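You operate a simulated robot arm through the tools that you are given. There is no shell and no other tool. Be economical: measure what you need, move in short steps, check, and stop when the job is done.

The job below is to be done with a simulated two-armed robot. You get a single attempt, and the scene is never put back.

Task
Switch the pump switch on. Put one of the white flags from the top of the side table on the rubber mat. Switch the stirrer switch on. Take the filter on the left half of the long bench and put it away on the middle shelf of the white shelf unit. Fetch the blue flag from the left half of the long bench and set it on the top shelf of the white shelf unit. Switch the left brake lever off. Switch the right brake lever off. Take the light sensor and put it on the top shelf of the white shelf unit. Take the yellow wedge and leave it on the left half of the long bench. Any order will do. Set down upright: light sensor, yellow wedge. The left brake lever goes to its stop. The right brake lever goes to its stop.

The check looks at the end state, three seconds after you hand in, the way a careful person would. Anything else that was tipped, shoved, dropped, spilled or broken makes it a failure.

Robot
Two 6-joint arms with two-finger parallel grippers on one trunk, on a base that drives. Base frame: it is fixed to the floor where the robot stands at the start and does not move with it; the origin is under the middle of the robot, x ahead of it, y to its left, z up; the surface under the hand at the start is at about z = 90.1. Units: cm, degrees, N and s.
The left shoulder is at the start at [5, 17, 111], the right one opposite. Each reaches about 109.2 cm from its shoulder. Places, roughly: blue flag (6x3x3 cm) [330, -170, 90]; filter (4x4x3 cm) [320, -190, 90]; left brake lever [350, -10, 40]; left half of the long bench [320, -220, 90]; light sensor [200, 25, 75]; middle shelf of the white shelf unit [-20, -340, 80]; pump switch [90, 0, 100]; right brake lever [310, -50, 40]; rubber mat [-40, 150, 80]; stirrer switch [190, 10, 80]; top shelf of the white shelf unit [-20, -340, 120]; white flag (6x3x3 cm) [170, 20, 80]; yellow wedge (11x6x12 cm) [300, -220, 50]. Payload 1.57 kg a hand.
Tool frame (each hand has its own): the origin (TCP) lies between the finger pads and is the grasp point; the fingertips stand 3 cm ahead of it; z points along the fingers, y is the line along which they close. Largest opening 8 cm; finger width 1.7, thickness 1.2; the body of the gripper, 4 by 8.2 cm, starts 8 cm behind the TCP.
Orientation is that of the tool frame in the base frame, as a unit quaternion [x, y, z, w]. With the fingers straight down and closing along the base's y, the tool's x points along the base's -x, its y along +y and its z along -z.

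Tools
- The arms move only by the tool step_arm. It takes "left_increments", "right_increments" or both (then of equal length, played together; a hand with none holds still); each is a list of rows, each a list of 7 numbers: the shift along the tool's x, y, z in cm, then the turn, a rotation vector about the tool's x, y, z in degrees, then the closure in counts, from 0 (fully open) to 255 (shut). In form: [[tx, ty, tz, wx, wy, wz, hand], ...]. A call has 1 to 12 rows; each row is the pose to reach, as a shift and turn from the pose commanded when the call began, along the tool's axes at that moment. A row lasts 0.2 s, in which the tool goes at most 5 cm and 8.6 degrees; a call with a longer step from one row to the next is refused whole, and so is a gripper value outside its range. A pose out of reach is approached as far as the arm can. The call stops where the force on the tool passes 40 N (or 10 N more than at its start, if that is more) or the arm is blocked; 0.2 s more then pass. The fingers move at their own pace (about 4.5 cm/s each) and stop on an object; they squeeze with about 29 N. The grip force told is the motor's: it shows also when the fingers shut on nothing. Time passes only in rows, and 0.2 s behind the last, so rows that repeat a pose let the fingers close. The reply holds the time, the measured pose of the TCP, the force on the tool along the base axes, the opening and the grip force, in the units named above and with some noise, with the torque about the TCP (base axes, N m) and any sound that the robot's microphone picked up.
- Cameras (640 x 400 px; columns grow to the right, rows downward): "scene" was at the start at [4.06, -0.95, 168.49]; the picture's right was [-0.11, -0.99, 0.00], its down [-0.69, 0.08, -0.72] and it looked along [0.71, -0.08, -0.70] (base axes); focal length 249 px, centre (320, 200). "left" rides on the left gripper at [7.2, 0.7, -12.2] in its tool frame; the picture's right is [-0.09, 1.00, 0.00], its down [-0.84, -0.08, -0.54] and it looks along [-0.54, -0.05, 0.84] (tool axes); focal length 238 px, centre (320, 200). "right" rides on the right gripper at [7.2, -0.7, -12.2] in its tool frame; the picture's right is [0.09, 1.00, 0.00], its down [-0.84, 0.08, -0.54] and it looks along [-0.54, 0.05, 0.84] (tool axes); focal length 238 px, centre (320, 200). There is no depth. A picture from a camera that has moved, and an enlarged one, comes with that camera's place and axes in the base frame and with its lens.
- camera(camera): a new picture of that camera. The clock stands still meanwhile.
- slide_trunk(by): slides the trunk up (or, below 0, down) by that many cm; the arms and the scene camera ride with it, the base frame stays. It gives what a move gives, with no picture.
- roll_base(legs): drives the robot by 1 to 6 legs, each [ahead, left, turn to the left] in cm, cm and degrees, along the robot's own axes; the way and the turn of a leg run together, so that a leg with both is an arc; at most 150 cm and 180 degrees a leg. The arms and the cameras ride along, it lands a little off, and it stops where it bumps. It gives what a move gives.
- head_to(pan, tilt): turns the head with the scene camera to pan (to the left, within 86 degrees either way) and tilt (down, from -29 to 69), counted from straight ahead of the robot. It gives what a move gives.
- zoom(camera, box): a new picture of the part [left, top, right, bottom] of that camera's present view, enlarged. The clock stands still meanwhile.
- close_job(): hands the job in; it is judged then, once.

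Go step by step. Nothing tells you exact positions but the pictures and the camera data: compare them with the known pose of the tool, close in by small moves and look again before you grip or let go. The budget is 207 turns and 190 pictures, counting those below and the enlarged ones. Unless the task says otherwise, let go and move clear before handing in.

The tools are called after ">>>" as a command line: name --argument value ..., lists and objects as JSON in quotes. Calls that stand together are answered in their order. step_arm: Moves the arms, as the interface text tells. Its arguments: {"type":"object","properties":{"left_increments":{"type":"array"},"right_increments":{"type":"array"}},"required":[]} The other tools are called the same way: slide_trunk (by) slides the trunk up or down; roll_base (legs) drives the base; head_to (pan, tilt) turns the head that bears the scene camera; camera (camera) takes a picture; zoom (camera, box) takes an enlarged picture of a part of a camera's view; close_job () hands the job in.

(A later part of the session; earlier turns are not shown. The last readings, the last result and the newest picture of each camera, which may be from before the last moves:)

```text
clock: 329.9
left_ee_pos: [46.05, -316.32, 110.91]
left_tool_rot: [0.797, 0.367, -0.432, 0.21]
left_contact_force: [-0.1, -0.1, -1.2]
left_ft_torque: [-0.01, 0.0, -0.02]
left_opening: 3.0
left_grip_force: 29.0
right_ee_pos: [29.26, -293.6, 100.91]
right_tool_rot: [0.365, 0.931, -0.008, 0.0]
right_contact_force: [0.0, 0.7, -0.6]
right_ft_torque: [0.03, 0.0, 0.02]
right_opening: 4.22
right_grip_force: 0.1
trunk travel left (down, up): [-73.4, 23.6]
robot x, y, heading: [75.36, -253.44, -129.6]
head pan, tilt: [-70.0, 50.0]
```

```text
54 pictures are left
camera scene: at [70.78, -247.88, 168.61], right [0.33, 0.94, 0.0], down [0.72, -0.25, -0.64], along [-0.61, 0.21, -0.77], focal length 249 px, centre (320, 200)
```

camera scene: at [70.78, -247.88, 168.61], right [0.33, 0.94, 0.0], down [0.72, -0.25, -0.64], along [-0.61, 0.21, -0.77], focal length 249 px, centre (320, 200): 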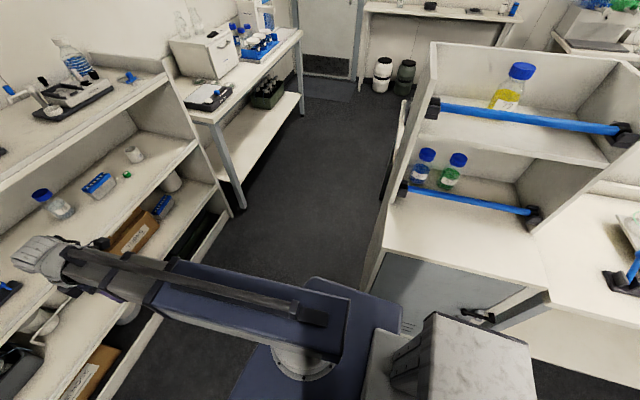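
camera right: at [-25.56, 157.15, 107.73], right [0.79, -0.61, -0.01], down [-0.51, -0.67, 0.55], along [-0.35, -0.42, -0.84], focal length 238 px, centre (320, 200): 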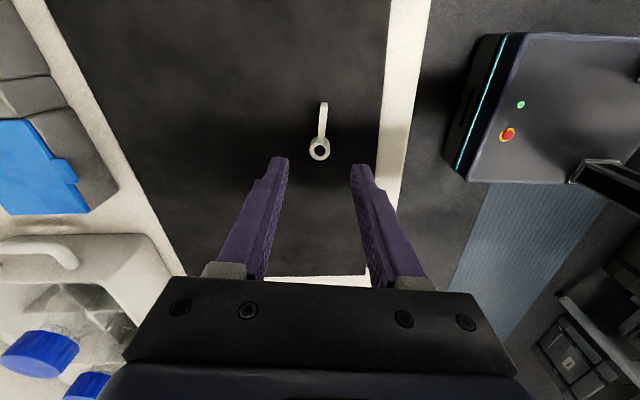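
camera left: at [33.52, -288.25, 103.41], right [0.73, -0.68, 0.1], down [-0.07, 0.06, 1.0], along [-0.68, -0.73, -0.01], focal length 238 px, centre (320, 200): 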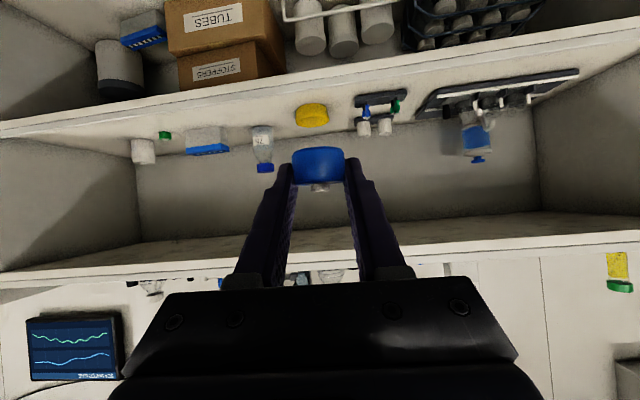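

Clear now. The front of the middle shelf before the black tray is free, at (106 ahead, 19 left). I lower 25 cm, drive 20 cm ahead and look.

>>> slide_trunk --by -25

>>> roll_base --legs '[[20, 0, 0]]'

>>> head_to --pan 0 --tilt 40

>>> camera --camera "left"

>>> camera --camera "scene"

```text
clock: 332.5
left_ee_pos: [46.05, -316.21, 86.1]
left_tool_rot: [0.797, 0.368, -0.431, 0.21]
left_contact_force: [0.1, 0.5, 0.0]
left_ft_torque: [0.02, 0.02, 0.0]
left_opening: 2.96
left_grip_force: 28.3
right_ee_pos: [29.22, -293.61, 75.91]
right_tool_rot: [0.365, 0.931, -0.008, 0.001]
right_contact_force: [0.0, -0.1, -0.3]
right_ft_torque: [-0.01, 0.0, 0.01]
right_opening: 4.23
right_grip_force: 0.0
trunk travel left (down, up): [-48.4, 48.6]
robot x, y, heading: [75.24, -253.25, -129.6]
head pan, tilt: [-70.0, 50.0]
```

```text
clock: 334.1
left_ee_pos: [33.31, -331.84, 86.0]
left_tool_rot: [0.797, 0.369, -0.429, 0.211]
left_contact_force: [-0.4, -0.5, -0.1]
left_ft_torque: [0.02, -0.03, 0.0]
left_opening: 3.01
left_grip_force: 29.0
right_ee_pos: [16.7, -309.13, 75.95]
right_tool_rot: [0.364, 0.931, -0.007, 0.001]
right_contact_force: [-0.2, 0.1, -0.6]
right_ft_torque: [0.06, -0.02, 0.02]
right_opening: 4.23
right_grip_force: 0.0
trunk travel left (down, up): [-48.4, 48.6]
robot x, y, heading: [63.09, -268.45, -129.3]
head pan, tilt: [-70.0, 50.0]
```

```text
clock: 335.5
left_ee_pos: [33.42, -331.65, 86.06]
left_tool_rot: [0.797, 0.369, -0.43, 0.212]
left_contact_force: [-0.1, -0.5, -0.1]
left_ft_torque: [-0.02, 0.01, -0.01]
left_opening: 2.99
left_grip_force: 28.9
right_ee_pos: [16.71, -309.09, 75.91]
right_tool_rot: [0.364, 0.931, -0.007, 0.0]
right_contact_force: [0.2, 0.2, 0.6]
right_ft_torque: [0.02, -0.01, 0.05]
right_opening: 4.2
right_grip_force: 0.0
trunk travel left (down, up): [-48.4, 48.6]
robot x, y, heading: [62.77, -268.93, -129.1]
head pan, tilt: [0.0, 40.0]
```

```text
53 pictures are left
camera left: at [42.89, -321.29, 86.59], right [0.73, -0.67, 0.1], down [-0.07, 0.06, 1.0], along [-0.68, -0.74, 0.0], focal length 238 px, centre (320, 200)
```

left: 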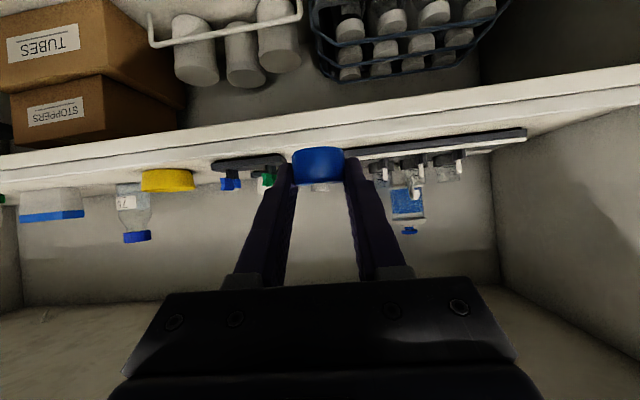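

```text
52 pictures are left
camera scene: at [59.88, -272.35, 145.01], right [-0.77, 0.63, 0.0], down [0.41, 0.5, -0.77], along [-0.49, -0.59, -0.64], focal length 249 px, centre (320, 200)
```

scene: 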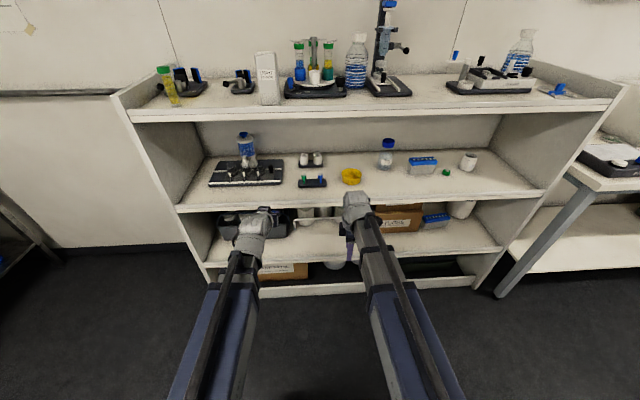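

Path is clear between the rack and tray. Advance 16 cm above the shelf.

>>> step_arm --left_increments '[[-2.1, 0, 3.4, 0, 0, 0, 255], [-4.3, 0, 6.7, 0, 0, 0, 255], [-6.5, 0, 10.1, 0, 0, 0, 255], [-8.1, 0, 12.6, 0, 0, 0, 255], [-8.1, 0, 12.6, 0, 0, 0, 255]]'

>>> camera --camera "left"

>>> zoom --camera "scene" --box '[180, 120, 380, 245]'

```text
clock: 336.7
left_ee_pos: [23.67, -343.15, 86.02]
left_tool_rot: [0.796, 0.369, -0.43, 0.212]
left_contact_force: [-0.6, -0.2, 0.2]
left_ft_torque: [-0.04, 0.0, 0.0]
left_opening: 3.0
left_grip_force: 28.8
right_ee_pos: [16.69, -309.08, 75.96]
right_tool_rot: [0.365, 0.931, -0.008, 0.001]
right_contact_force: [0.5, 0.7, -0.5]
right_ft_torque: [-0.01, 0.0, 0.02]
right_opening: 4.24
right_grip_force: 0.0
trunk travel left (down, up): [-48.4, 48.6]
robot x, y, heading: [62.39, -269.0, -129.2]
head pan, tilt: [0.0, 40.0]
```

```text
51 pictures are left
camera left: at [33.19, -332.74, 86.58], right [0.73, -0.67, 0.1], down [-0.07, 0.06, 1.0], along [-0.68, -0.74, 0.0], focal length 238 px, centre (320, 200)
```

left: 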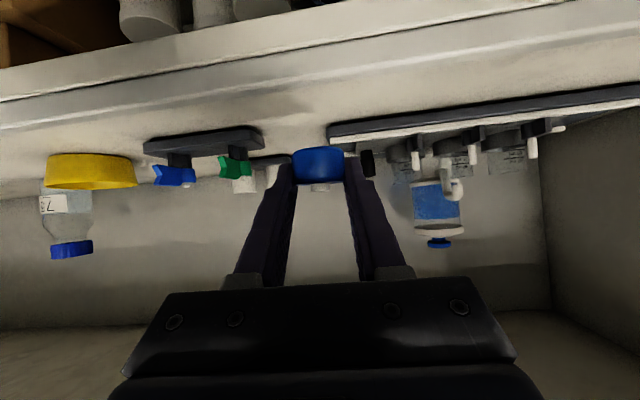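

```text
3.20 times, centred on (280, 182) of scene
camera zoom: at [59.89, -272.36, 145.02], right [-0.77, 0.63, 0.0], down [0.41, 0.5, -0.77], along [-0.48, -0.59, -0.64], focal length 797 px, centre (448, 256)
```

zoom: 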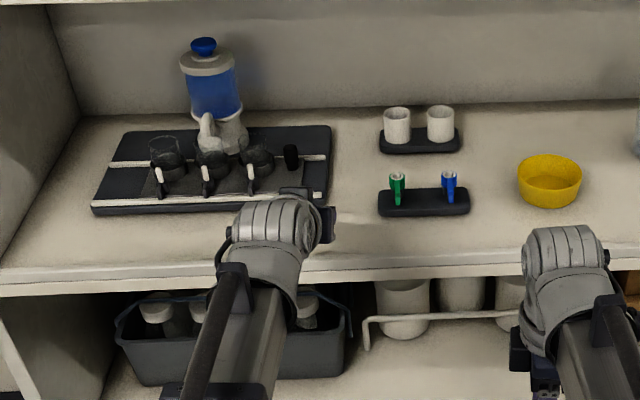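

The filter is right over the front edge; 3.5 cm further in is the middle of the free strip. Then lower.

>>> step_arm --left_increments '[[-0.9, 0, 1.5, 0, 0, 0, 255], [-1.9, -0.3, 2.95, 0, 0, 0, 255], [-1.9, -0.3, 2.95, 0, 0, 0, 255]]'

>>> slide_trunk --by -3

>>> camera --camera "left"

```text
clock: 337.5
left_ee_pos: [21.27, -345.78, 85.95]
left_tool_rot: [0.797, 0.368, -0.43, 0.211]
left_contact_force: [-0.1, -0.5, -0.1]
left_ft_torque: [0.0, -0.01, 0.0]
left_opening: 3.0
left_grip_force: 29.0
right_ee_pos: [16.59, -309.13, 75.93]
right_tool_rot: [0.364, 0.931, -0.008, 0.001]
right_contact_force: [-0.1, -0.1, -0.4]
right_ft_torque: [0.04, 0.01, -0.01]
right_opening: 4.23
right_grip_force: 0.0
trunk travel left (down, up): [-48.4, 48.6]
robot x, y, heading: [62.73, -268.83, -129.1]
head pan, tilt: [0.0, 40.0]
```

```text
clock: 338.2
left_ee_pos: [21.28, -345.73, 83.01]
left_tool_rot: [0.796, 0.369, -0.43, 0.212]
left_contact_force: [0.2, 0.2, -0.5]
left_ft_torque: [0.0, 0.01, -0.01]
left_opening: 3.0
left_grip_force: 29.7
right_ee_pos: [16.65, -309.11, 72.93]
right_tool_rot: [0.364, 0.931, -0.008, 0.001]
right_contact_force: [-0.3, -0.5, 0.3]
right_ft_torque: [-0.01, -0.02, -0.02]
right_opening: 4.23
right_grip_force: 0.1
trunk travel left (down, up): [-45.4, 51.6]
robot x, y, heading: [63.07, -268.52, -129.4]
head pan, tilt: [0.0, 40.0]
```

```text
49 pictures are left
camera left: at [30.8, -335.21, 83.59], right [0.73, -0.67, 0.1], down [-0.07, 0.06, 1.0], along [-0.68, -0.74, 0.0], focal length 238 px, centre (320, 200)
```

left: 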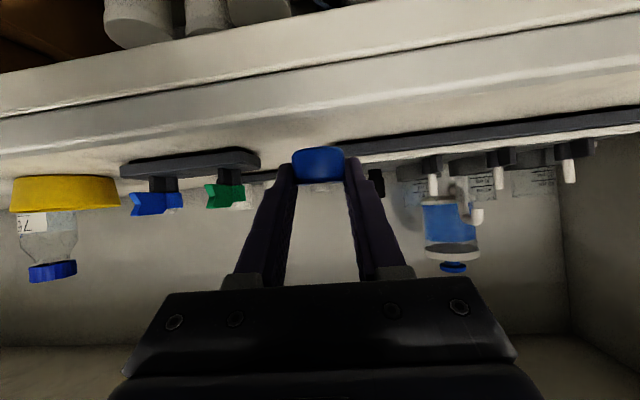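

>>> slide_trunk --by -0.8

>>> slide_trunk --by -0.5

>>> slide_trunk --by -0.4

```text
clock: 338.8
left_ee_pos: [21.36, -345.71, 82.17]
left_tool_rot: [0.797, 0.368, -0.43, 0.211]
left_contact_force: [-0.8, -0.1, -0.2]
left_ft_torque: [-0.03, -0.03, 0.03]
left_opening: 2.96
left_grip_force: 29.2
right_ee_pos: [16.69, -309.05, 72.1]
right_tool_rot: [0.364, 0.931, -0.008, 0.001]
right_contact_force: [0.2, 0.7, -1.1]
right_ft_torque: [-0.01, 0.01, 0.0]
right_opening: 4.23
right_grip_force: 0.0
trunk travel left (down, up): [-44.6, 52.4]
robot x, y, heading: [62.67, -268.46, -129.4]
head pan, tilt: [0.0, 40.0]
```

```text
clock: 339.3
left_ee_pos: [21.26, -345.65, 81.67]
left_tool_rot: [0.796, 0.369, -0.429, 0.212]
left_contact_force: [0.2, 0.2, 0.3]
left_ft_torque: [0.01, 0.03, -0.01]
left_opening: 2.99
left_grip_force: 28.8
right_ee_pos: [16.68, -308.99, 71.52]
right_tool_rot: [0.365, 0.931, -0.007, 0.0]
right_contact_force: [-0.7, 0.7, 0.0]
right_ft_torque: [0.01, 0.01, 0.02]
right_opening: 4.22
right_grip_force: 0.1
trunk travel left (down, up): [-44.1, 52.9]
robot x, y, heading: [63.03, -268.94, -129.5]
head pan, tilt: [0.0, 40.0]
```

```text
clock: 339.9
left_ee_pos: [21.25, -345.56, 81.28]
left_tool_rot: [0.797, 0.369, -0.429, 0.211]
left_contact_force: [0.6, 0.8, -0.4]
left_ft_torque: [0.0, 0.0, 0.03]
left_opening: 3.0
left_grip_force: 29.1
right_ee_pos: [16.67, -308.98, 71.26]
right_tool_rot: [0.364, 0.931, -0.008, 0.001]
right_contact_force: [-0.7, -0.6, 0.3]
right_ft_torque: [0.0, 0.01, -0.01]
right_opening: 4.21
right_grip_force: 0.0
trunk travel left (down, up): [-43.7, 53.3]
robot x, y, heading: [62.93, -268.5, -129.2]
head pan, tilt: [0.0, 40.0]
```

>>> slide_trunk --by -0.4

>>> slide_trunk --by -0.4

>>> camera --camera "left"

```text
clock: 340.4
left_ee_pos: [21.26, -345.58, 80.86]
left_tool_rot: [0.796, 0.368, -0.431, 0.211]
left_contact_force: [-0.4, 0.4, 0.0]
left_ft_torque: [0.02, 0.03, -0.03]
left_opening: 3.0
left_grip_force: 28.8
right_ee_pos: [16.73, -309.16, 70.78]
right_tool_rot: [0.363, 0.932, -0.007, 0.001]
right_contact_force: [-0.2, 0.1, -0.5]
right_ft_torque: [-0.01, -0.01, -0.02]
right_opening: 4.22
right_grip_force: 0.1
trunk travel left (down, up): [-43.3, 53.7]
robot x, y, heading: [62.93, -268.9, -129.4]
head pan, tilt: [0.0, 40.0]
```

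```text
clock: 340.9
left_ee_pos: [21.2, -345.62, 80.51]
left_tool_rot: [0.796, 0.368, -0.431, 0.211]
left_contact_force: [-0.8, 0.0, 1.8]
left_ft_torque: [-0.04, 0.05, 0.03]
left_opening: 3.01
left_grip_force: 28.1
right_ee_pos: [16.6, -308.95, 70.41]
right_tool_rot: [0.365, 0.931, -0.007, 0.001]
right_contact_force: [0.9, 0.1, -0.2]
right_ft_torque: [0.0, -0.01, 0.0]
right_opening: 4.26
right_grip_force: 0.0
trunk travel left (down, up): [-42.9, 54.1]
robot x, y, heading: [63.01, -268.9, -129.4]
head pan, tilt: [0.0, 40.0]
```

```text
48 pictures are left
camera left: at [30.8, -335.21, 81.09], right [0.73, -0.67, 0.1], down [-0.07, 0.06, 1.0], along [-0.68, -0.74, 0.0], focal length 238 px, centre (320, 200)
```

left: 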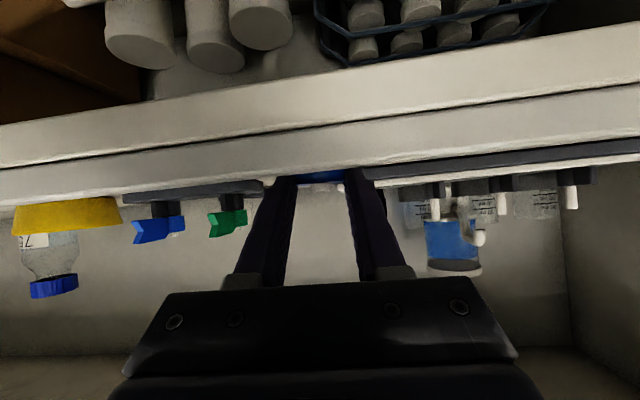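

A slight contact begins; the shelf seems to have a small front lip with the surface below. One more small step to confirm contact.

>>> slide_trunk --by -0.4

>>> zoom --camera "scene" --box '[200, 140, 320, 220]'

```text
clock: 341.4
left_ee_pos: [21.31, -345.61, 80.34]
left_tool_rot: [0.796, 0.367, -0.433, 0.212]
left_contact_force: [-1.0, -4.0, 26.4]
left_ft_torque: [-0.17, 0.19, 0.01]
left_opening: 3.0
left_grip_force: 29.3
right_ee_pos: [16.63, -308.94, 70.2]
right_tool_rot: [0.364, 0.931, -0.009, 0.001]
right_contact_force: [-0.4, 0.3, -0.2]
right_ft_torque: [0.01, -0.04, 0.03]
right_opening: 4.22
right_grip_force: 0.1
trunk travel left (down, up): [-42.5, 54.5]
robot x, y, heading: [62.89, -269.03, -129.3]
head pan, tilt: [0.0, 40.0]
```

```text
5.00 times, centred on (260, 180) of scene
camera zoom: at [60.01, -272.14, 139.17], right [-0.77, 0.63, 0.0], down [0.41, 0.5, -0.77], along [-0.49, -0.59, -0.64], focal length 1245 px, centre (620, 300)
```

zoom: 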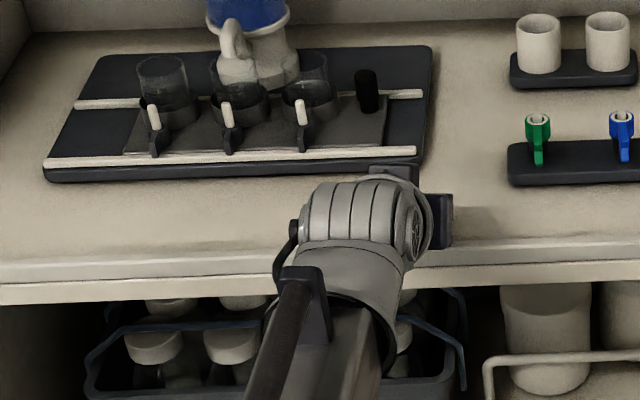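

Contact with the surface. Ease up, open, lift clear of the lip, then withdraw.

>>> slide_trunk --by 0.4

>>> step_arm --left_increments '[[0, 0, 0, 0, 0, 0, 140], [0, 0, 0, 0, 0, 0, 80], [0, 0, 0, 0, 0, 0, 80], [0, 0, 0, 0, 0, 0, 80]]'

>>> slide_trunk --by 5

>>> camera --camera "left"

```text
clock: 342.0
left_ee_pos: [21.29, -345.5, 80.45]
left_tool_rot: [0.798, 0.368, -0.429, 0.211]
left_contact_force: [-0.7, 0.8, 2.9]
left_ft_torque: [-0.06, 0.04, -0.01]
left_opening: 2.98
left_grip_force: 29.1
right_ee_pos: [16.68, -309.07, 70.35]
right_tool_rot: [0.364, 0.931, -0.008, 0.001]
right_contact_force: [0.5, 0.1, 1.1]
right_ft_torque: [0.0, 0.02, -0.01]
right_opening: 4.24
right_grip_force: 0.0
trunk travel left (down, up): [-42.9, 54.1]
robot x, y, heading: [63.09, -268.69, -129.4]
head pan, tilt: [0.0, 40.0]
```

```text
clock: 343.0
left_ee_pos: [21.34, -345.73, 80.48]
left_tool_rot: [0.797, 0.368, -0.43, 0.211]
left_contact_force: [0.3, -0.7, -0.3]
left_ft_torque: [0.0, 0.02, 0.02]
left_opening: 5.48
left_grip_force: 0.1
right_ee_pos: [16.69, -309.14, 70.42]
right_tool_rot: [0.364, 0.931, -0.008, 0.0]
right_contact_force: [0.2, -0.2, -0.3]
right_ft_torque: [0.02, -0.02, 0.01]
right_opening: 4.24
right_grip_force: 0.1
trunk travel left (down, up): [-42.9, 54.1]
robot x, y, heading: [62.67, -269.03, -129.3]
head pan, tilt: [0.0, 40.0]
```

```text
clock: 343.9
left_ee_pos: [21.25, -345.59, 85.49]
left_tool_rot: [0.797, 0.368, -0.43, 0.211]
left_contact_force: [0.3, 0.3, -0.5]
left_ft_torque: [-0.01, 0.0, 0.03]
left_opening: 5.48
left_grip_force: 0.1
right_ee_pos: [16.79, -309.05, 75.42]
right_tool_rot: [0.364, 0.931, -0.009, 0.001]
right_contact_force: [0.6, -0.1, -0.4]
right_ft_torque: [-0.03, 0.0, 0.0]
right_opening: 4.22
right_grip_force: 0.0
trunk travel left (down, up): [-47.9, 49.1]
robot x, y, heading: [63.1, -268.91, -129.2]
head pan, tilt: [0.0, 40.0]
```

```text
46 pictures are left
camera left: at [30.79, -335.22, 86.07], right [0.73, -0.67, 0.1], down [-0.07, 0.06, 1.0], along [-0.68, -0.74, 0.0], focal length 238 px, centre (320, 200)
```

left: 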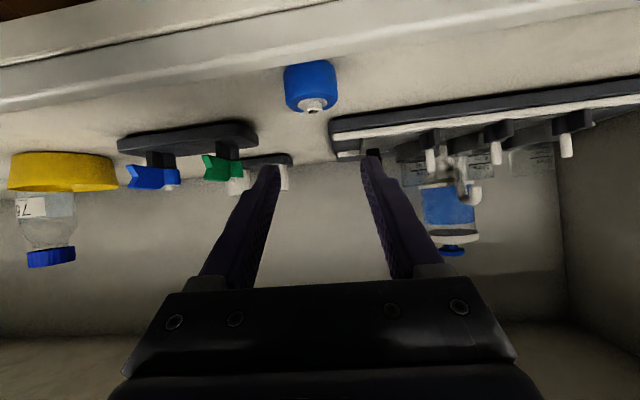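

Filter is on the middle shelf. Retract, back off, raise, and drive back for the blue flag.

>>> step_arm --left_increments '[[2, 0, -3.2, 0, 0, 0, 80], [4.2, 0, -6.5, 0, 0, 0, 80], [6.3, 0, -9.8, 0, 0, 0, 80], [8.4, 0, -13, 0, 0, 0, 40], [10, 0, -15.6, 0, 0, 0, 40]]'

>>> roll_base --legs '[[-30, 0, 0]]'

>>> zoom --camera "scene" --box '[180, 60, 400, 220]'

>>> slide_trunk --by 22

>>> roll_base --legs '[[-105, 9, 0], [-94, 9, 0], [0, 0, 88.3]]'

>>> camera --camera "scene"

```text
clock: 345.1
left_ee_pos: [33.3, -331.3, 85.52]
left_tool_rot: [0.797, 0.368, -0.429, 0.21]
left_contact_force: [-0.4, 0.4, 0.7]
left_ft_torque: [-0.01, 0.0, -0.02]
left_opening: 6.73
left_grip_force: 0.1
right_ee_pos: [16.66, -308.98, 75.36]
right_tool_rot: [0.364, 0.931, -0.008, 0.001]
right_contact_force: [0.1, 1.3, -0.3]
right_ft_torque: [0.04, -0.01, 0.0]
right_opening: 4.23
right_grip_force: 0.1
trunk travel left (down, up): [-47.9, 49.1]
robot x, y, heading: [62.87, -268.6, -129.0]
head pan, tilt: [0.0, 40.0]
```

```text
clock: 347.1
left_ee_pos: [51.87, -308.21, 85.45]
left_tool_rot: [0.798, 0.366, -0.43, 0.21]
left_contact_force: [0.4, 0.0, 0.4]
left_ft_torque: [0.03, 0.0, 0.0]
left_opening: 6.73
left_grip_force: 0.0
right_ee_pos: [35.37, -285.71, 75.38]
right_tool_rot: [0.366, 0.93, -0.008, 0.0]
right_contact_force: [-0.4, -0.5, -0.3]
right_ft_torque: [0.02, 0.01, 0.0]
right_opening: 4.26
right_grip_force: 0.1
trunk travel left (down, up): [-47.9, 49.1]
robot x, y, heading: [82.03, -245.88, -129.8]
head pan, tilt: [0.0, 40.0]
```

```text
2.50 times, centred on (290, 140) of scene
camera zoom: at [78.9, -249.2, 144.52], right [-0.77, 0.64, 0.0], down [0.41, 0.49, -0.77], along [-0.49, -0.59, -0.64], focal length 622 px, centre (395, 350)
```

zoom: 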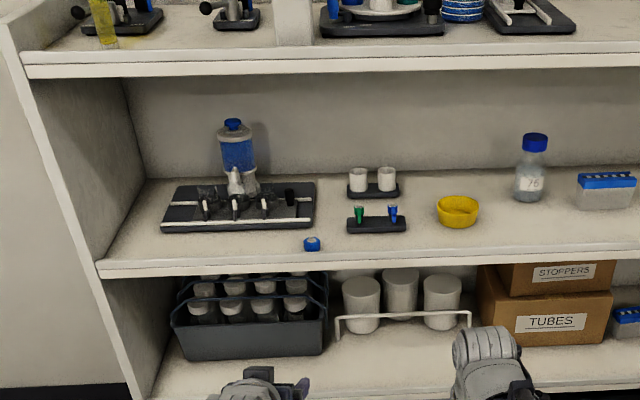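

```text
clock: 349.5
left_ee_pos: [51.87, -308.13, 107.53]
left_tool_rot: [0.799, 0.366, -0.43, 0.209]
left_contact_force: [-0.5, 0.4, 0.5]
left_ft_torque: [0.02, 0.01, 0.0]
left_opening: 6.74
left_grip_force: 0.0
right_ee_pos: [35.36, -285.67, 97.49]
right_tool_rot: [0.366, 0.93, -0.008, 0.001]
right_contact_force: [0.6, -0.3, 0.6]
right_ft_torque: [-0.03, 0.0, -0.04]
right_opening: 4.22
right_grip_force: 0.1
trunk travel left (down, up): [-69.9, 27.1]
robot x, y, heading: [81.98, -245.26, -129.6]
head pan, tilt: [0.0, 40.0]
```

```text
clock: 363.3
left_ee_pos: [286.48, -137.98, 107.46]
left_tool_rot: [0.321, 0.818, -0.165, 0.449]
left_contact_force: [-0.1, 0.3, 1.0]
left_ft_torque: [-0.01, 0.02, -0.04]
left_opening: 6.72
left_grip_force: 0.0
right_ee_pos: [263.51, -153.59, 97.4]
right_tool_rot: [-0.381, 0.925, -0.005, 0.006]
right_contact_force: [0.2, -0.4, -0.9]
right_ft_torque: [0.07, 0.02, 0.02]
right_opening: 4.25
right_grip_force: 0.0
trunk travel left (down, up): [-69.9, 27.1]
robot x, y, heading: [225.03, -105.28, -41.8]
head pan, tilt: [0.0, 40.0]
```

```text
44 pictures are left
camera scene: at [228.51, -108.65, 166.52], right [-0.67, -0.75, 0.0], down [-0.48, 0.43, -0.77], along [0.57, -0.51, -0.64], focal length 249 px, centre (320, 200)
```

scene: 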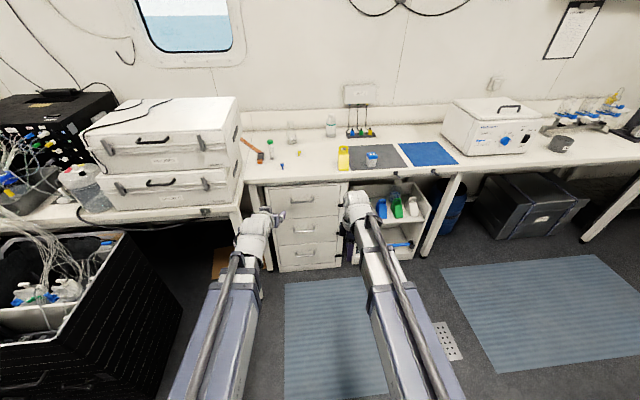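

Blue flag is at (125 ahead, 21 left), clear of the cases by ~20 cm. Drive 40 cm ahead.

>>> roll_base --legs '[[40, 0, 0]]'

>>> camera --camera "left"

>>> camera --camera "scene"

```text
clock: 365.8
left_ee_pos: [316.65, -164.41, 107.41]
left_tool_rot: [0.32, 0.818, -0.164, 0.448]
left_contact_force: [0.1, -0.2, -0.1]
left_ft_torque: [0.03, -0.02, 0.0]
left_opening: 6.76
left_grip_force: 0.0
right_ee_pos: [293.63, -180.1, 97.34]
right_tool_rot: [-0.383, 0.924, -0.004, 0.006]
right_contact_force: [-0.4, -0.2, 0.1]
right_ft_torque: [0.05, 0.01, -0.01]
right_opening: 4.21
right_grip_force: 0.0
trunk travel left (down, up): [-69.9, 27.1]
robot x, y, heading: [255.39, -132.34, -41.4]
head pan, tilt: [0.0, 40.0]
```

```text
43 pictures are left
camera left: at [306.53, -154.48, 108.03], right [0.7, 0.7, 0.1], down [-0.06, -0.07, 1.0], along [0.71, -0.71, -0.01], focal length 238 px, centre (320, 200)
```

left: 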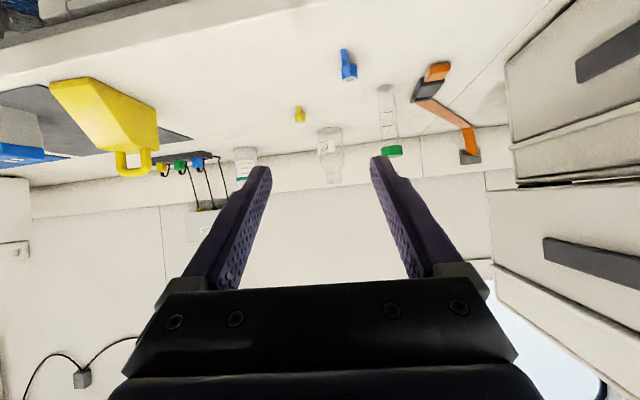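

```text
42 pictures are left
camera scene: at [258.59, -135.39, 166.51], right [-0.66, -0.75, 0.0], down [-0.48, 0.43, -0.77], along [0.57, -0.51, -0.64], focal length 249 px, centre (320, 200)
```

scene: 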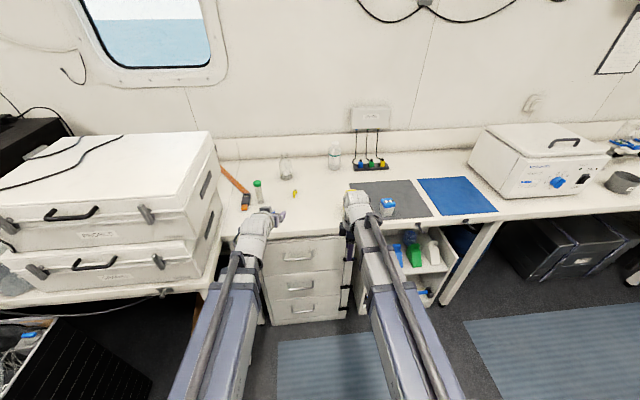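

>>> step_arm --left_increments '[[0, 1.5, 0, 0, 0, 0, 60], [0, 2.9, 0, 0, 0, 0, 60], [0, 2.9, 0, 0, 0, 0, 60]]'

>>> slide_trunk --by -13

>>> camera --camera "left"

```text
clock: 366.6
left_ee_pos: [318.46, -162.14, 107.42]
left_tool_rot: [0.32, 0.818, -0.164, 0.449]
left_contact_force: [0.7, 1.0, 0.7]
left_ft_torque: [-0.03, 0.0, -0.02]
left_opening: 6.11
left_grip_force: 0.0
right_ee_pos: [293.7, -180.05, 97.49]
right_tool_rot: [-0.382, 0.924, -0.006, 0.006]
right_contact_force: [0.7, -0.6, -0.3]
right_ft_torque: [0.04, -0.01, 0.0]
right_opening: 4.23
right_grip_force: 0.0
trunk travel left (down, up): [-69.9, 27.1]
robot x, y, heading: [255.5, -132.44, -41.6]
head pan, tilt: [0.0, 40.0]
```

```text
clock: 368.1
left_ee_pos: [318.51, -162.22, 94.37]
left_tool_rot: [0.32, 0.818, -0.163, 0.449]
left_contact_force: [0.0, 0.6, 0.8]
left_ft_torque: [-0.03, -0.04, -0.04]
left_opening: 6.11
left_grip_force: 0.1
right_ee_pos: [293.54, -180.12, 84.41]
right_tool_rot: [-0.383, 0.924, -0.005, 0.006]
right_contact_force: [-0.5, 0.3, 0.4]
right_ft_torque: [0.01, 0.01, 0.03]
right_opening: 4.23
right_grip_force: 0.0
trunk travel left (down, up): [-56.9, 40.1]
robot x, y, heading: [254.97, -132.32, -41.6]
head pan, tilt: [0.0, 40.0]
```

```text
41 pictures are left
camera left: at [308.3, -152.24, 95.09], right [0.7, 0.7, 0.1], down [-0.07, -0.07, 1.0], along [0.71, -0.71, 0.0], focal length 238 px, centre (320, 200)
```

left: 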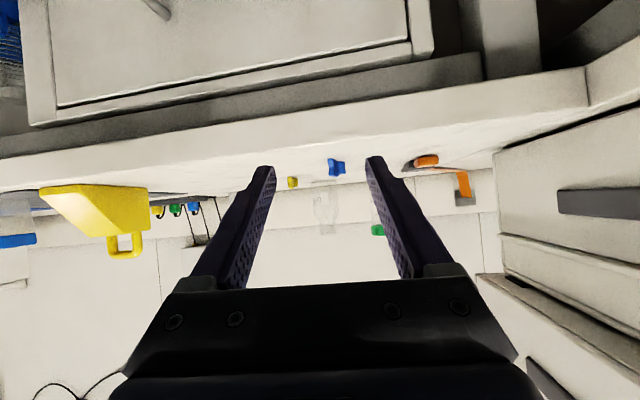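

Flag centred ahead. Lower to 92.7 and advance 11 cm.

>>> slide_trunk --by -1.7

>>> step_arm --left_increments '[[-1.8, 0, 2.8, 0, 0, 0, 60], [-3.6, 0, 5.6, 0, 0, 0, 60], [-5.7, 0, 8.9, 0, 0, 0, 60], [-5.7, 0, 8.9, 0, 0, 0, 60]]'

>>> camera --camera "left"

>>> zoom --camera "left" --box '[240, 110, 420, 220]'

```text
clock: 368.8
left_ee_pos: [318.38, -162.18, 92.72]
left_tool_rot: [0.321, 0.818, -0.165, 0.449]
left_contact_force: [0.3, 0.3, 0.5]
left_ft_torque: [0.0, -0.02, 0.0]
left_opening: 6.12
left_grip_force: 0.1
right_ee_pos: [293.58, -180.05, 82.7]
right_tool_rot: [-0.382, 0.924, -0.005, 0.006]
right_contact_force: [-0.7, -0.2, -0.2]
right_ft_torque: [0.03, 0.02, 0.02]
right_opening: 4.23
right_grip_force: 0.0
trunk travel left (down, up): [-55.2, 41.8]
robot x, y, heading: [255.18, -132.09, -41.3]
head pan, tilt: [0.0, 40.0]
```

```text
clock: 369.8
left_ee_pos: [326.05, -169.25, 92.85]
left_tool_rot: [0.32, 0.818, -0.164, 0.448]
left_contact_force: [-0.1, -0.2, 0.5]
left_ft_torque: [0.01, -0.01, 0.0]
left_opening: 6.13
left_grip_force: 0.1
right_ee_pos: [293.57, -179.99, 82.79]
right_tool_rot: [-0.383, 0.924, -0.005, 0.006]
right_contact_force: [0.2, 0.2, 0.5]
right_ft_torque: [0.01, 0.0, 0.03]
right_opening: 4.24
right_grip_force: 0.1
trunk travel left (down, up): [-55.2, 41.8]
robot x, y, heading: [255.03, -131.76, -41.6]
head pan, tilt: [0.0, 40.0]
```

```text
40 pictures are left
camera left: at [316.04, -159.29, 93.37], right [0.7, 0.7, 0.1], down [-0.07, -0.07, 1.0], along [0.71, -0.71, 0.0], focal length 238 px, centre (320, 200)
```

left: 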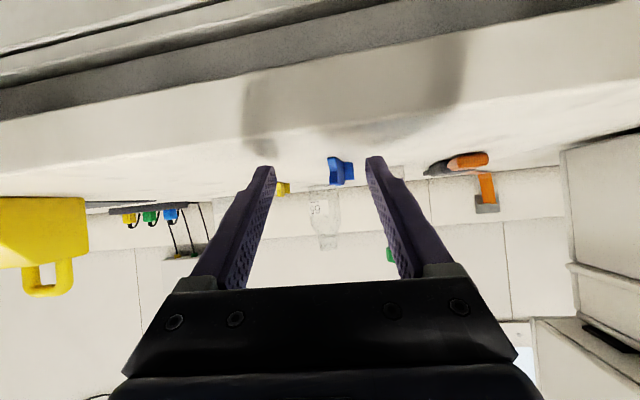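

```text
3.56 times, centred on (330, 165) of left
camera zoom: at [316.04, -159.29, 93.37], right [0.7, 0.7, 0.1], down [-0.07, -0.07, 1.0], along [0.71, -0.71, 0.0], focal length 848 px, centre (284, 324)
```

zoom: 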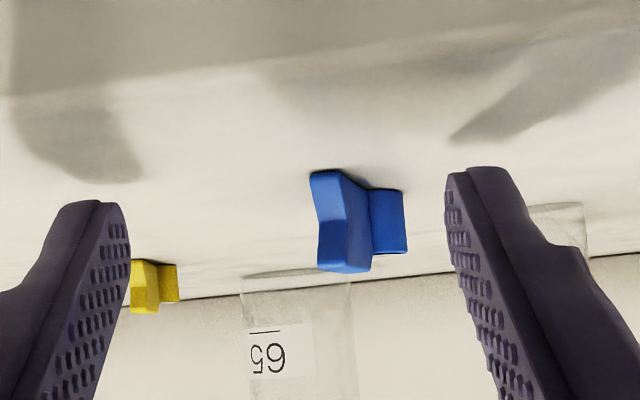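

The flag lies with tail toward me, ring behind to the left. Shift 1.4 cm left, advance 3.5 cm, then grip.

>>> slide_trunk --by -0.4

>>> step_arm --left_increments '[[0, 1.4, 0, 0, 0, 0, 60], [-0.9, 1.4, 1.5, 0, 0, 0, 60], [-1.9, 1.4, 2.95, 0, 0, 0, 60], [-1.9, 1.4, 2.95, 0, 0, 0, 60]]'

>>> zoom --camera "left" --box '[240, 110, 420, 220]'

```text
clock: 370.3
left_ee_pos: [326.06, -169.19, 92.21]
left_tool_rot: [0.32, 0.818, -0.164, 0.449]
left_contact_force: [-0.2, 0.3, 4.4]
left_ft_torque: [-0.2, 0.04, 0.02]
left_opening: 6.12
left_grip_force: 0.1
right_ee_pos: [293.53, -179.98, 82.39]
right_tool_rot: [-0.383, 0.924, -0.006, 0.006]
right_contact_force: [0.2, 0.4, 0.3]
right_ft_torque: [-0.01, -0.01, 0.0]
right_opening: 4.23
right_grip_force: 0.1
trunk travel left (down, up): [-54.8, 42.2]
robot x, y, heading: [255.14, -132.15, -41.1]
head pan, tilt: [0.0, 40.0]
```

```text
clock: 371.3
left_ee_pos: [329.57, -170.37, 92.42]
left_tool_rot: [0.319, 0.818, -0.163, 0.449]
left_contact_force: [-2.6, 4.2, 5.3]
left_ft_torque: [-0.14, 0.1, -0.13]
left_opening: 6.05
left_grip_force: 0.1
right_ee_pos: [293.55, -180.11, 82.37]
right_tool_rot: [-0.383, 0.924, -0.004, 0.006]
right_contact_force: [-1.3, 0.3, 0.0]
right_ft_torque: [0.01, 0.03, 0.01]
right_opening: 4.22
right_grip_force: 0.0
trunk travel left (down, up): [-54.8, 42.2]
robot x, y, heading: [255.21, -132.31, -41.4]
head pan, tilt: [0.0, 40.0]
```

```text
3.56 times, centred on (330, 165) of left
camera zoom: at [319.52, -160.5, 93.02], right [0.7, 0.7, 0.1], down [-0.07, -0.07, 1.0], along [0.71, -0.71, 0.0], focal length 848 px, centre (284, 324)
```

zoom: 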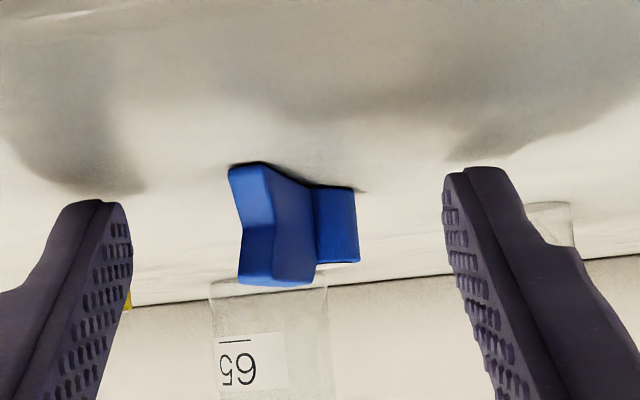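

Fingers are centred but the tail end is just beyond the tips; raise a hair and advance 3 cm.

>>> slide_trunk --by 0.3

>>> step_arm --left_increments '[[-0.8, 0, 1.25, 0, 0, 0, 60], [-1.6, 0, 2.5, 0, 0, 0, 60], [-1.6, 0, 2.5, 0, 0, 0, 60]]'

>>> zoom --camera "left" --box '[240, 110, 420, 220]'

```text
clock: 371.8
left_ee_pos: [329.64, -170.48, 92.53]
left_tool_rot: [0.32, 0.819, -0.163, 0.448]
left_contact_force: [0.1, 0.5, -0.4]
left_ft_torque: [0.0, -0.01, -0.01]
left_opening: 6.1
left_grip_force: 0.1
right_ee_pos: [293.51, -180.09, 82.48]
right_tool_rot: [-0.382, 0.924, -0.005, 0.006]
right_contact_force: [0.0, -0.3, 0.1]
right_ft_torque: [-0.01, -0.02, 0.02]
right_opening: 4.22
right_grip_force: 0.0
trunk travel left (down, up): [-55.1, 41.9]
robot x, y, heading: [255.17, -132.22, -41.3]
head pan, tilt: [0.0, 40.0]
```

```text
clock: 372.6
left_ee_pos: [331.91, -172.43, 92.61]
left_tool_rot: [0.32, 0.818, -0.163, 0.449]
left_contact_force: [-0.3, 0.0, 0.8]
left_ft_torque: [0.01, 0.01, 0.02]
left_opening: 6.15
left_grip_force: 0.1
right_ee_pos: [293.6, -180.06, 82.63]
right_tool_rot: [-0.382, 0.924, -0.005, 0.006]
right_contact_force: [-0.1, 0.5, 0.6]
right_ft_torque: [0.0, 0.0, -0.03]
right_opening: 4.22
right_grip_force: 0.0
trunk travel left (down, up): [-55.1, 41.9]
robot x, y, heading: [255.12, -132.0, -41.5]
head pan, tilt: [0.0, 40.0]
```

```text
3.56 times, centred on (330, 165) of left
camera zoom: at [321.82, -162.54, 93.28], right [0.7, 0.7, 0.1], down [-0.07, -0.07, 1.0], along [0.71, -0.71, 0.0], focal length 848 px, centre (284, 324)
```

zoom: 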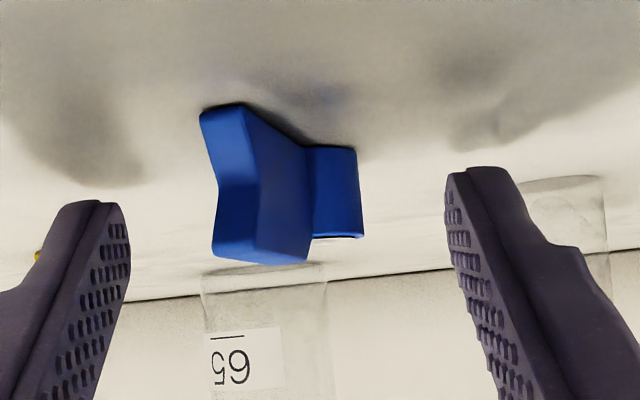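

Now the fingertips span the tail-ring area. Close and lift.

>>> step_arm --left_increments '[[0, 0, 0, 0, 0, 0, 140], [0, 0, 0, 0, 0, 0, 255], [0, 0, 0, 0, 0, 0, 255], [0, 0, 0, 0, 0, 0, 255], [0, 0, 0, 0, 0, 0, 255]]'

>>> slide_trunk --by 3

>>> zoom --camera "left" --box '[220, 90, 420, 220]'

```text
clock: 373.8
left_ee_pos: [331.93, -172.43, 92.69]
left_tool_rot: [0.319, 0.818, -0.163, 0.449]
left_contact_force: [0.5, 0.2, 0.2]
left_ft_torque: [-0.03, 0.0, -0.05]
left_opening: 2.14
left_grip_force: 29.2
right_ee_pos: [293.51, -180.05, 82.53]
right_tool_rot: [-0.383, 0.924, -0.005, 0.006]
right_contact_force: [0.9, 0.2, -0.3]
right_ft_torque: [0.0, 0.01, 0.02]
right_opening: 4.24
right_grip_force: 0.1
trunk travel left (down, up): [-55.1, 41.9]
robot x, y, heading: [255.47, -132.41, -41.8]
head pan, tilt: [0.0, 40.0]
```

```text
clock: 374.6
left_ee_pos: [331.87, -172.54, 95.59]
left_tool_rot: [0.319, 0.818, -0.164, 0.45]
left_contact_force: [-0.2, 0.4, 0.0]
left_ft_torque: [0.02, 0.03, 0.02]
left_opening: 2.11
left_grip_force: 28.9
right_ee_pos: [293.65, -179.98, 85.54]
right_tool_rot: [-0.382, 0.924, -0.005, 0.006]
right_contact_force: [0.5, 0.8, 0.1]
right_ft_torque: [0.01, 0.01, -0.05]
right_opening: 4.18
right_grip_force: 0.1
trunk travel left (down, up): [-58.1, 38.9]
robot x, y, heading: [255.17, -132.46, -41.4]
head pan, tilt: [0.0, 40.0]
```

```text
3.08 times, centred on (320, 155) of left
camera zoom: at [321.83, -162.54, 96.27], right [0.7, 0.7, 0.1], down [-0.07, -0.07, 1.0], along [0.71, -0.71, 0.0], focal length 733 px, centre (320, 338)
```

zoom: 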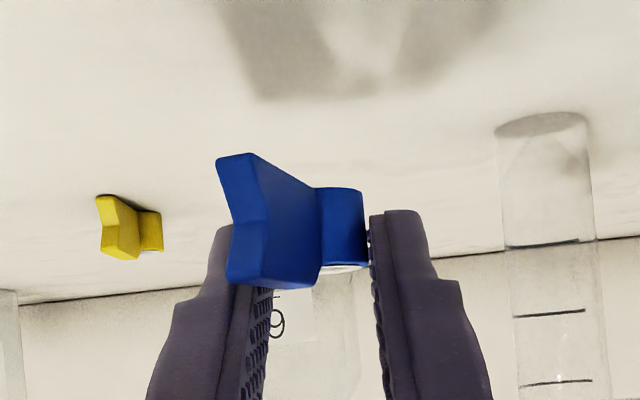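

Flag gripped at its ring. Raise, retract, and drive back to the shelf.

>>> slide_trunk --by 20

>>> step_arm --left_increments '[[2, 0, -3.2, 0, 0, 0, 255], [4.2, -1, -6.5, 0, 0, 0, 255], [6.3, -2, -9.8, 0, 0, 0, 255], [8.4, -3, -13, 0, 0, 0, 255], [9, -4, -14, 0, 0, 0, 255]]'

>>> roll_base --legs '[[-45, 0, 0], [0, 0, -88], [100, -8, 0], [97, -8, 0]]'

>>> camera --camera "scene"

>>> zoom --camera "left" --box '[160, 60, 480, 260]'

```text
clock: 376.8
left_ee_pos: [331.89, -172.38, 115.6]
left_tool_rot: [0.319, 0.818, -0.163, 0.45]
left_contact_force: [-0.3, 0.4, -0.4]
left_ft_torque: [0.02, -0.02, 0.03]
left_opening: 2.11
left_grip_force: 29.3
right_ee_pos: [293.51, -180.04, 105.52]
right_tool_rot: [-0.383, 0.924, -0.005, 0.006]
right_contact_force: [-0.6, -0.4, 0.9]
right_ft_torque: [-0.03, 0.02, 0.0]
right_opening: 4.24
right_grip_force: 0.0
trunk travel left (down, up): [-78.1, 18.9]
robot x, y, heading: [255.16, -132.46, -41.5]
head pan, tilt: [0.0, 40.0]
```

```text
clock: 377.9
left_ee_pos: [316.87, -164.37, 115.67]
left_tool_rot: [0.32, 0.818, -0.164, 0.448]
left_contact_force: [-0.2, -0.3, 0.2]
left_ft_torque: [-0.01, 0.01, 0.03]
left_opening: 2.12
left_grip_force: 28.8
right_ee_pos: [293.63, -180.06, 105.65]
right_tool_rot: [-0.383, 0.924, -0.005, 0.005]
right_contact_force: [0.2, 0.2, 0.2]
right_ft_torque: [0.04, -0.02, 0.0]
right_opening: 4.24
right_grip_force: 0.1
trunk travel left (down, up): [-78.1, 18.9]
robot x, y, heading: [255.07, -132.52, -41.5]
head pan, tilt: [0.0, 40.0]
```

```text
clock: 393.9
left_ee_pos: [52.38, -308.64, 115.56]
left_tool_rot: [0.801, 0.362, -0.43, 0.206]
left_contact_force: [-0.5, -0.1, 0.2]
left_ft_torque: [-0.01, 0.0, -0.04]
left_opening: 2.09
left_grip_force: 29.0
right_ee_pos: [36.07, -285.87, 105.62]
right_tool_rot: [0.37, 0.929, -0.008, 0.001]
right_contact_force: [0.3, -0.3, -0.4]
right_ft_torque: [-0.01, -0.01, 0.01]
right_opening: 4.24
right_grip_force: 0.1
trunk travel left (down, up): [-78.1, 18.9]
robot x, y, heading: [83.26, -246.4, -130.0]
head pan, tilt: [0.0, 40.0]
```

```text
35 pictures are left
camera scene: at [79.83, -249.77, 174.71], right [-0.76, 0.64, 0.0], down [0.41, 0.49, -0.77], along [-0.49, -0.59, -0.64], focal length 249 px, centre (320, 200)
```

scene: 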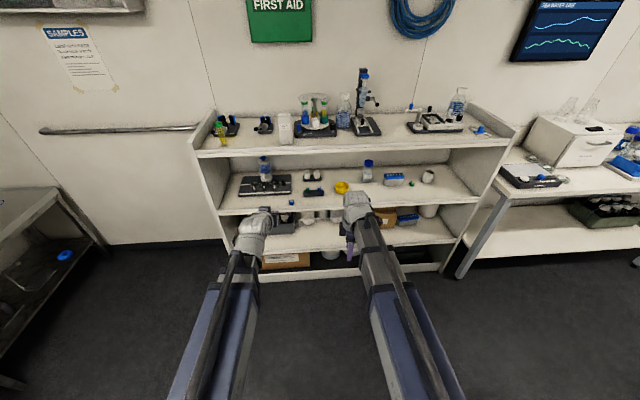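

```text
2.00 times, centred on (320, 160) of left
camera zoom: at [62.14, -298.45, 116.25], right [0.72, -0.69, 0.1], down [-0.07, 0.06, 1.0], along [-0.69, -0.73, -0.01], focal length 477 px, centre (320, 280)
```

zoom: 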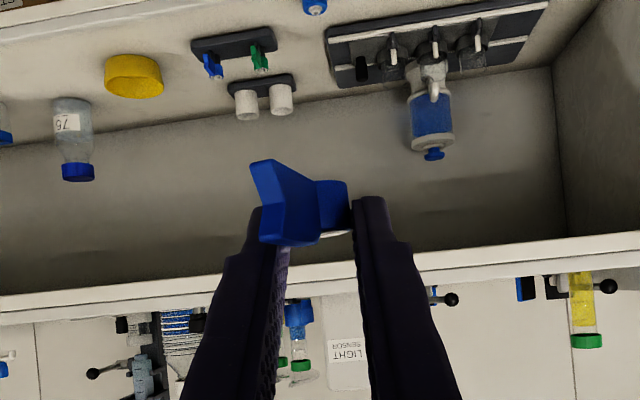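

Free spot on the top shelf is ~13 cm left of the light sensor. Raise, drive closer, shift left and look.

>>> slide_trunk --by 12

>>> roll_base --legs '[[28, 0, 0]]'

>>> step_arm --left_increments '[[0, 4, 0, 0, 0, 0, 255], [0, 8, 0, 0, 0, 0, 255], [0, 12.7, 0, 0, 0, 0, 255], [-2.1, 12.7, 3.4, 0, 0, 0, 255], [-4.3, 12.7, 6.7, 0, 0, 0, 255], [-4.3, 12.7, 6.7, 0, 0, 0, 255]]'

>>> camera --camera "left"

>>> zoom --camera "scene" --box '[130, 120, 400, 260]'

```text
clock: 395.4
left_ee_pos: [52.44, -308.77, 127.64]
left_tool_rot: [0.801, 0.362, -0.43, 0.206]
left_contact_force: [0.0, 0.5, 0.1]
left_ft_torque: [0.04, -0.01, -0.02]
left_opening: 2.11
left_grip_force: 29.0
right_ee_pos: [36.1, -285.71, 117.57]
right_tool_rot: [0.371, 0.929, -0.008, 0.0]
right_contact_force: [0.1, 0.3, 0.9]
right_ft_torque: [0.0, -0.03, 0.0]
right_opening: 4.25
right_grip_force: 0.0
trunk travel left (down, up): [-90.1, 6.9]
robot x, y, heading: [83.52, -246.4, -129.8]
head pan, tilt: [0.0, 40.0]
```

```text
clock: 397.4
left_ee_pos: [33.93, -330.17, 127.56]
left_tool_rot: [0.801, 0.362, -0.43, 0.206]
left_contact_force: [-0.1, -0.2, 0.0]
left_ft_torque: [0.0, 0.02, -0.03]
left_opening: 2.09
left_grip_force: 29.2
right_ee_pos: [17.68, -307.36, 117.52]
right_tool_rot: [0.372, 0.928, -0.007, 0.0]
right_contact_force: [0.6, -0.6, -1.3]
right_ft_torque: [0.01, 0.01, 0.0]
right_opening: 4.24
right_grip_force: 0.1
trunk travel left (down, up): [-90.1, 6.9]
robot x, y, heading: [64.78, -267.85, -130.4]
head pan, tilt: [0.0, 40.0]
```

```text
clock: 398.8
left_ee_pos: [38.51, -344.41, 127.74]
left_tool_rot: [0.8, 0.362, -0.431, 0.207]
left_contact_force: [-0.4, 0.5, -0.2]
left_ft_torque: [-0.03, 0.03, 0.0]
left_opening: 2.09
left_grip_force: 28.9
left hand out of reach, approached as far as the arm can: row 3, 4
right_ee_pos: [17.85, -307.21, 117.65]
right_tool_rot: [0.373, 0.928, -0.008, 0.001]
right_contact_force: [0.4, -0.1, -0.2]
right_ft_torque: [-0.02, 0.05, 0.04]
right_opening: 4.24
right_grip_force: 0.0
trunk travel left (down, up): [-90.1, 6.9]
robot x, y, heading: [65.04, -267.95, -130.2]
head pan, tilt: [0.0, 40.0]
```

```text
33 pictures are left
camera left: at [48.23, -334.1, 128.3], right [0.72, -0.69, 0.1], down [-0.07, 0.06, 1.0], along [-0.69, -0.72, 0.0], focal length 238 px, centre (320, 200)
```

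left: 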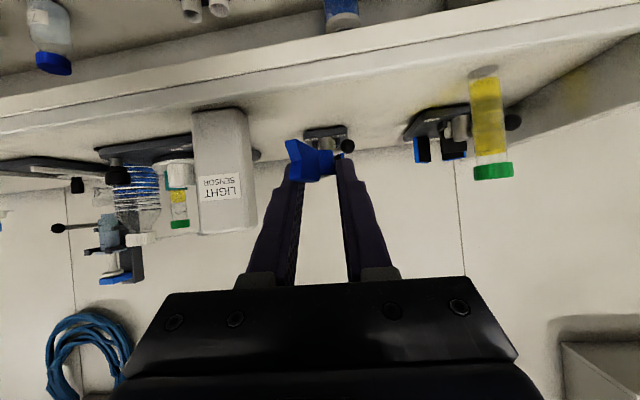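

```text
2.37 times, centred on (265, 190) of scene
camera zoom: at [61.66, -271.22, 186.72], right [-0.76, 0.65, 0.0], down [0.42, 0.49, -0.77], along [-0.5, -0.58, -0.64], focal length 590 px, centre (450, 224)
```

zoom: 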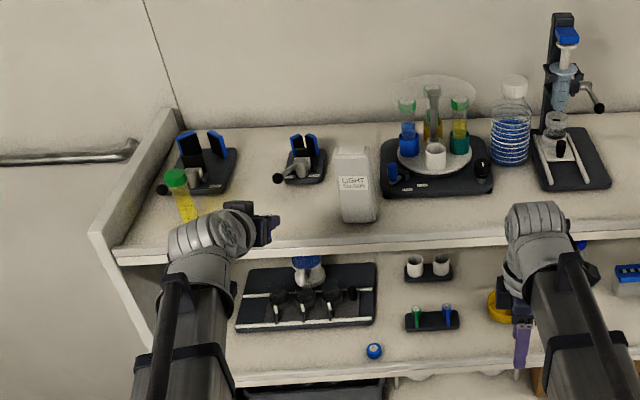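

Clear spot between sensor and tube. Advance 10 cm, then lower.

>>> step_arm --left_increments '[[-1.8, 0.5, 2.8, 0, 0, 0, 255], [-3.6, 0.7, 5.6, 0, 0, 0, 255], [-5.4, 0.7, 8.4, 0, 0, 0, 255], [-5.4, 0.7, 8.4, 0, 0, 0, 255]]'

>>> slide_trunk --by -4.5

>>> camera --camera "left"

```text
clock: 399.8
left_ee_pos: [32.46, -352.59, 127.72]
left_tool_rot: [0.8, 0.362, -0.431, 0.206]
left_contact_force: [0.0, -0.1, -0.6]
left_ft_torque: [0.02, -0.01, 0.0]
left_opening: 2.07
left_grip_force: 29.4
right_ee_pos: [17.79, -307.2, 117.55]
right_tool_rot: [0.371, 0.928, -0.008, 0.0]
right_contact_force: [0.6, 0.1, -0.3]
right_ft_torque: [0.01, 0.0, 0.01]
right_opening: 4.24
right_grip_force: 0.0
trunk travel left (down, up): [-90.1, 6.9]
robot x, y, heading: [64.83, -268.06, -130.3]
head pan, tilt: [0.0, 40.0]
```

```text
clock: 400.6
left_ee_pos: [32.5, -352.55, 123.2]
left_tool_rot: [0.801, 0.361, -0.431, 0.207]
left_contact_force: [0.1, 0.2, 0.8]
left_ft_torque: [-0.01, 0.01, 0.01]
left_opening: 2.08
left_grip_force: 29.4
right_ee_pos: [17.82, -307.21, 113.18]
right_tool_rot: [0.373, 0.928, -0.007, 0.0]
right_contact_force: [-0.1, -0.7, 0.9]
right_ft_torque: [0.04, 0.03, 0.01]
right_opening: 4.23
right_grip_force: 0.0
trunk travel left (down, up): [-85.6, 11.4]
robot x, y, heading: [64.27, -267.79, -130.3]
head pan, tilt: [0.0, 40.0]
```

```text
31 pictures are left
camera left: at [42.18, -342.39, 123.79], right [0.72, -0.69, 0.1], down [-0.07, 0.06, 1.0], along [-0.69, -0.72, 0.0], focal length 238 px, centre (320, 200)
```

left: 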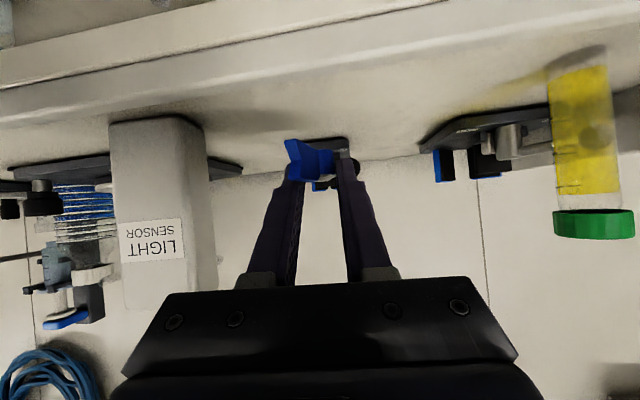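

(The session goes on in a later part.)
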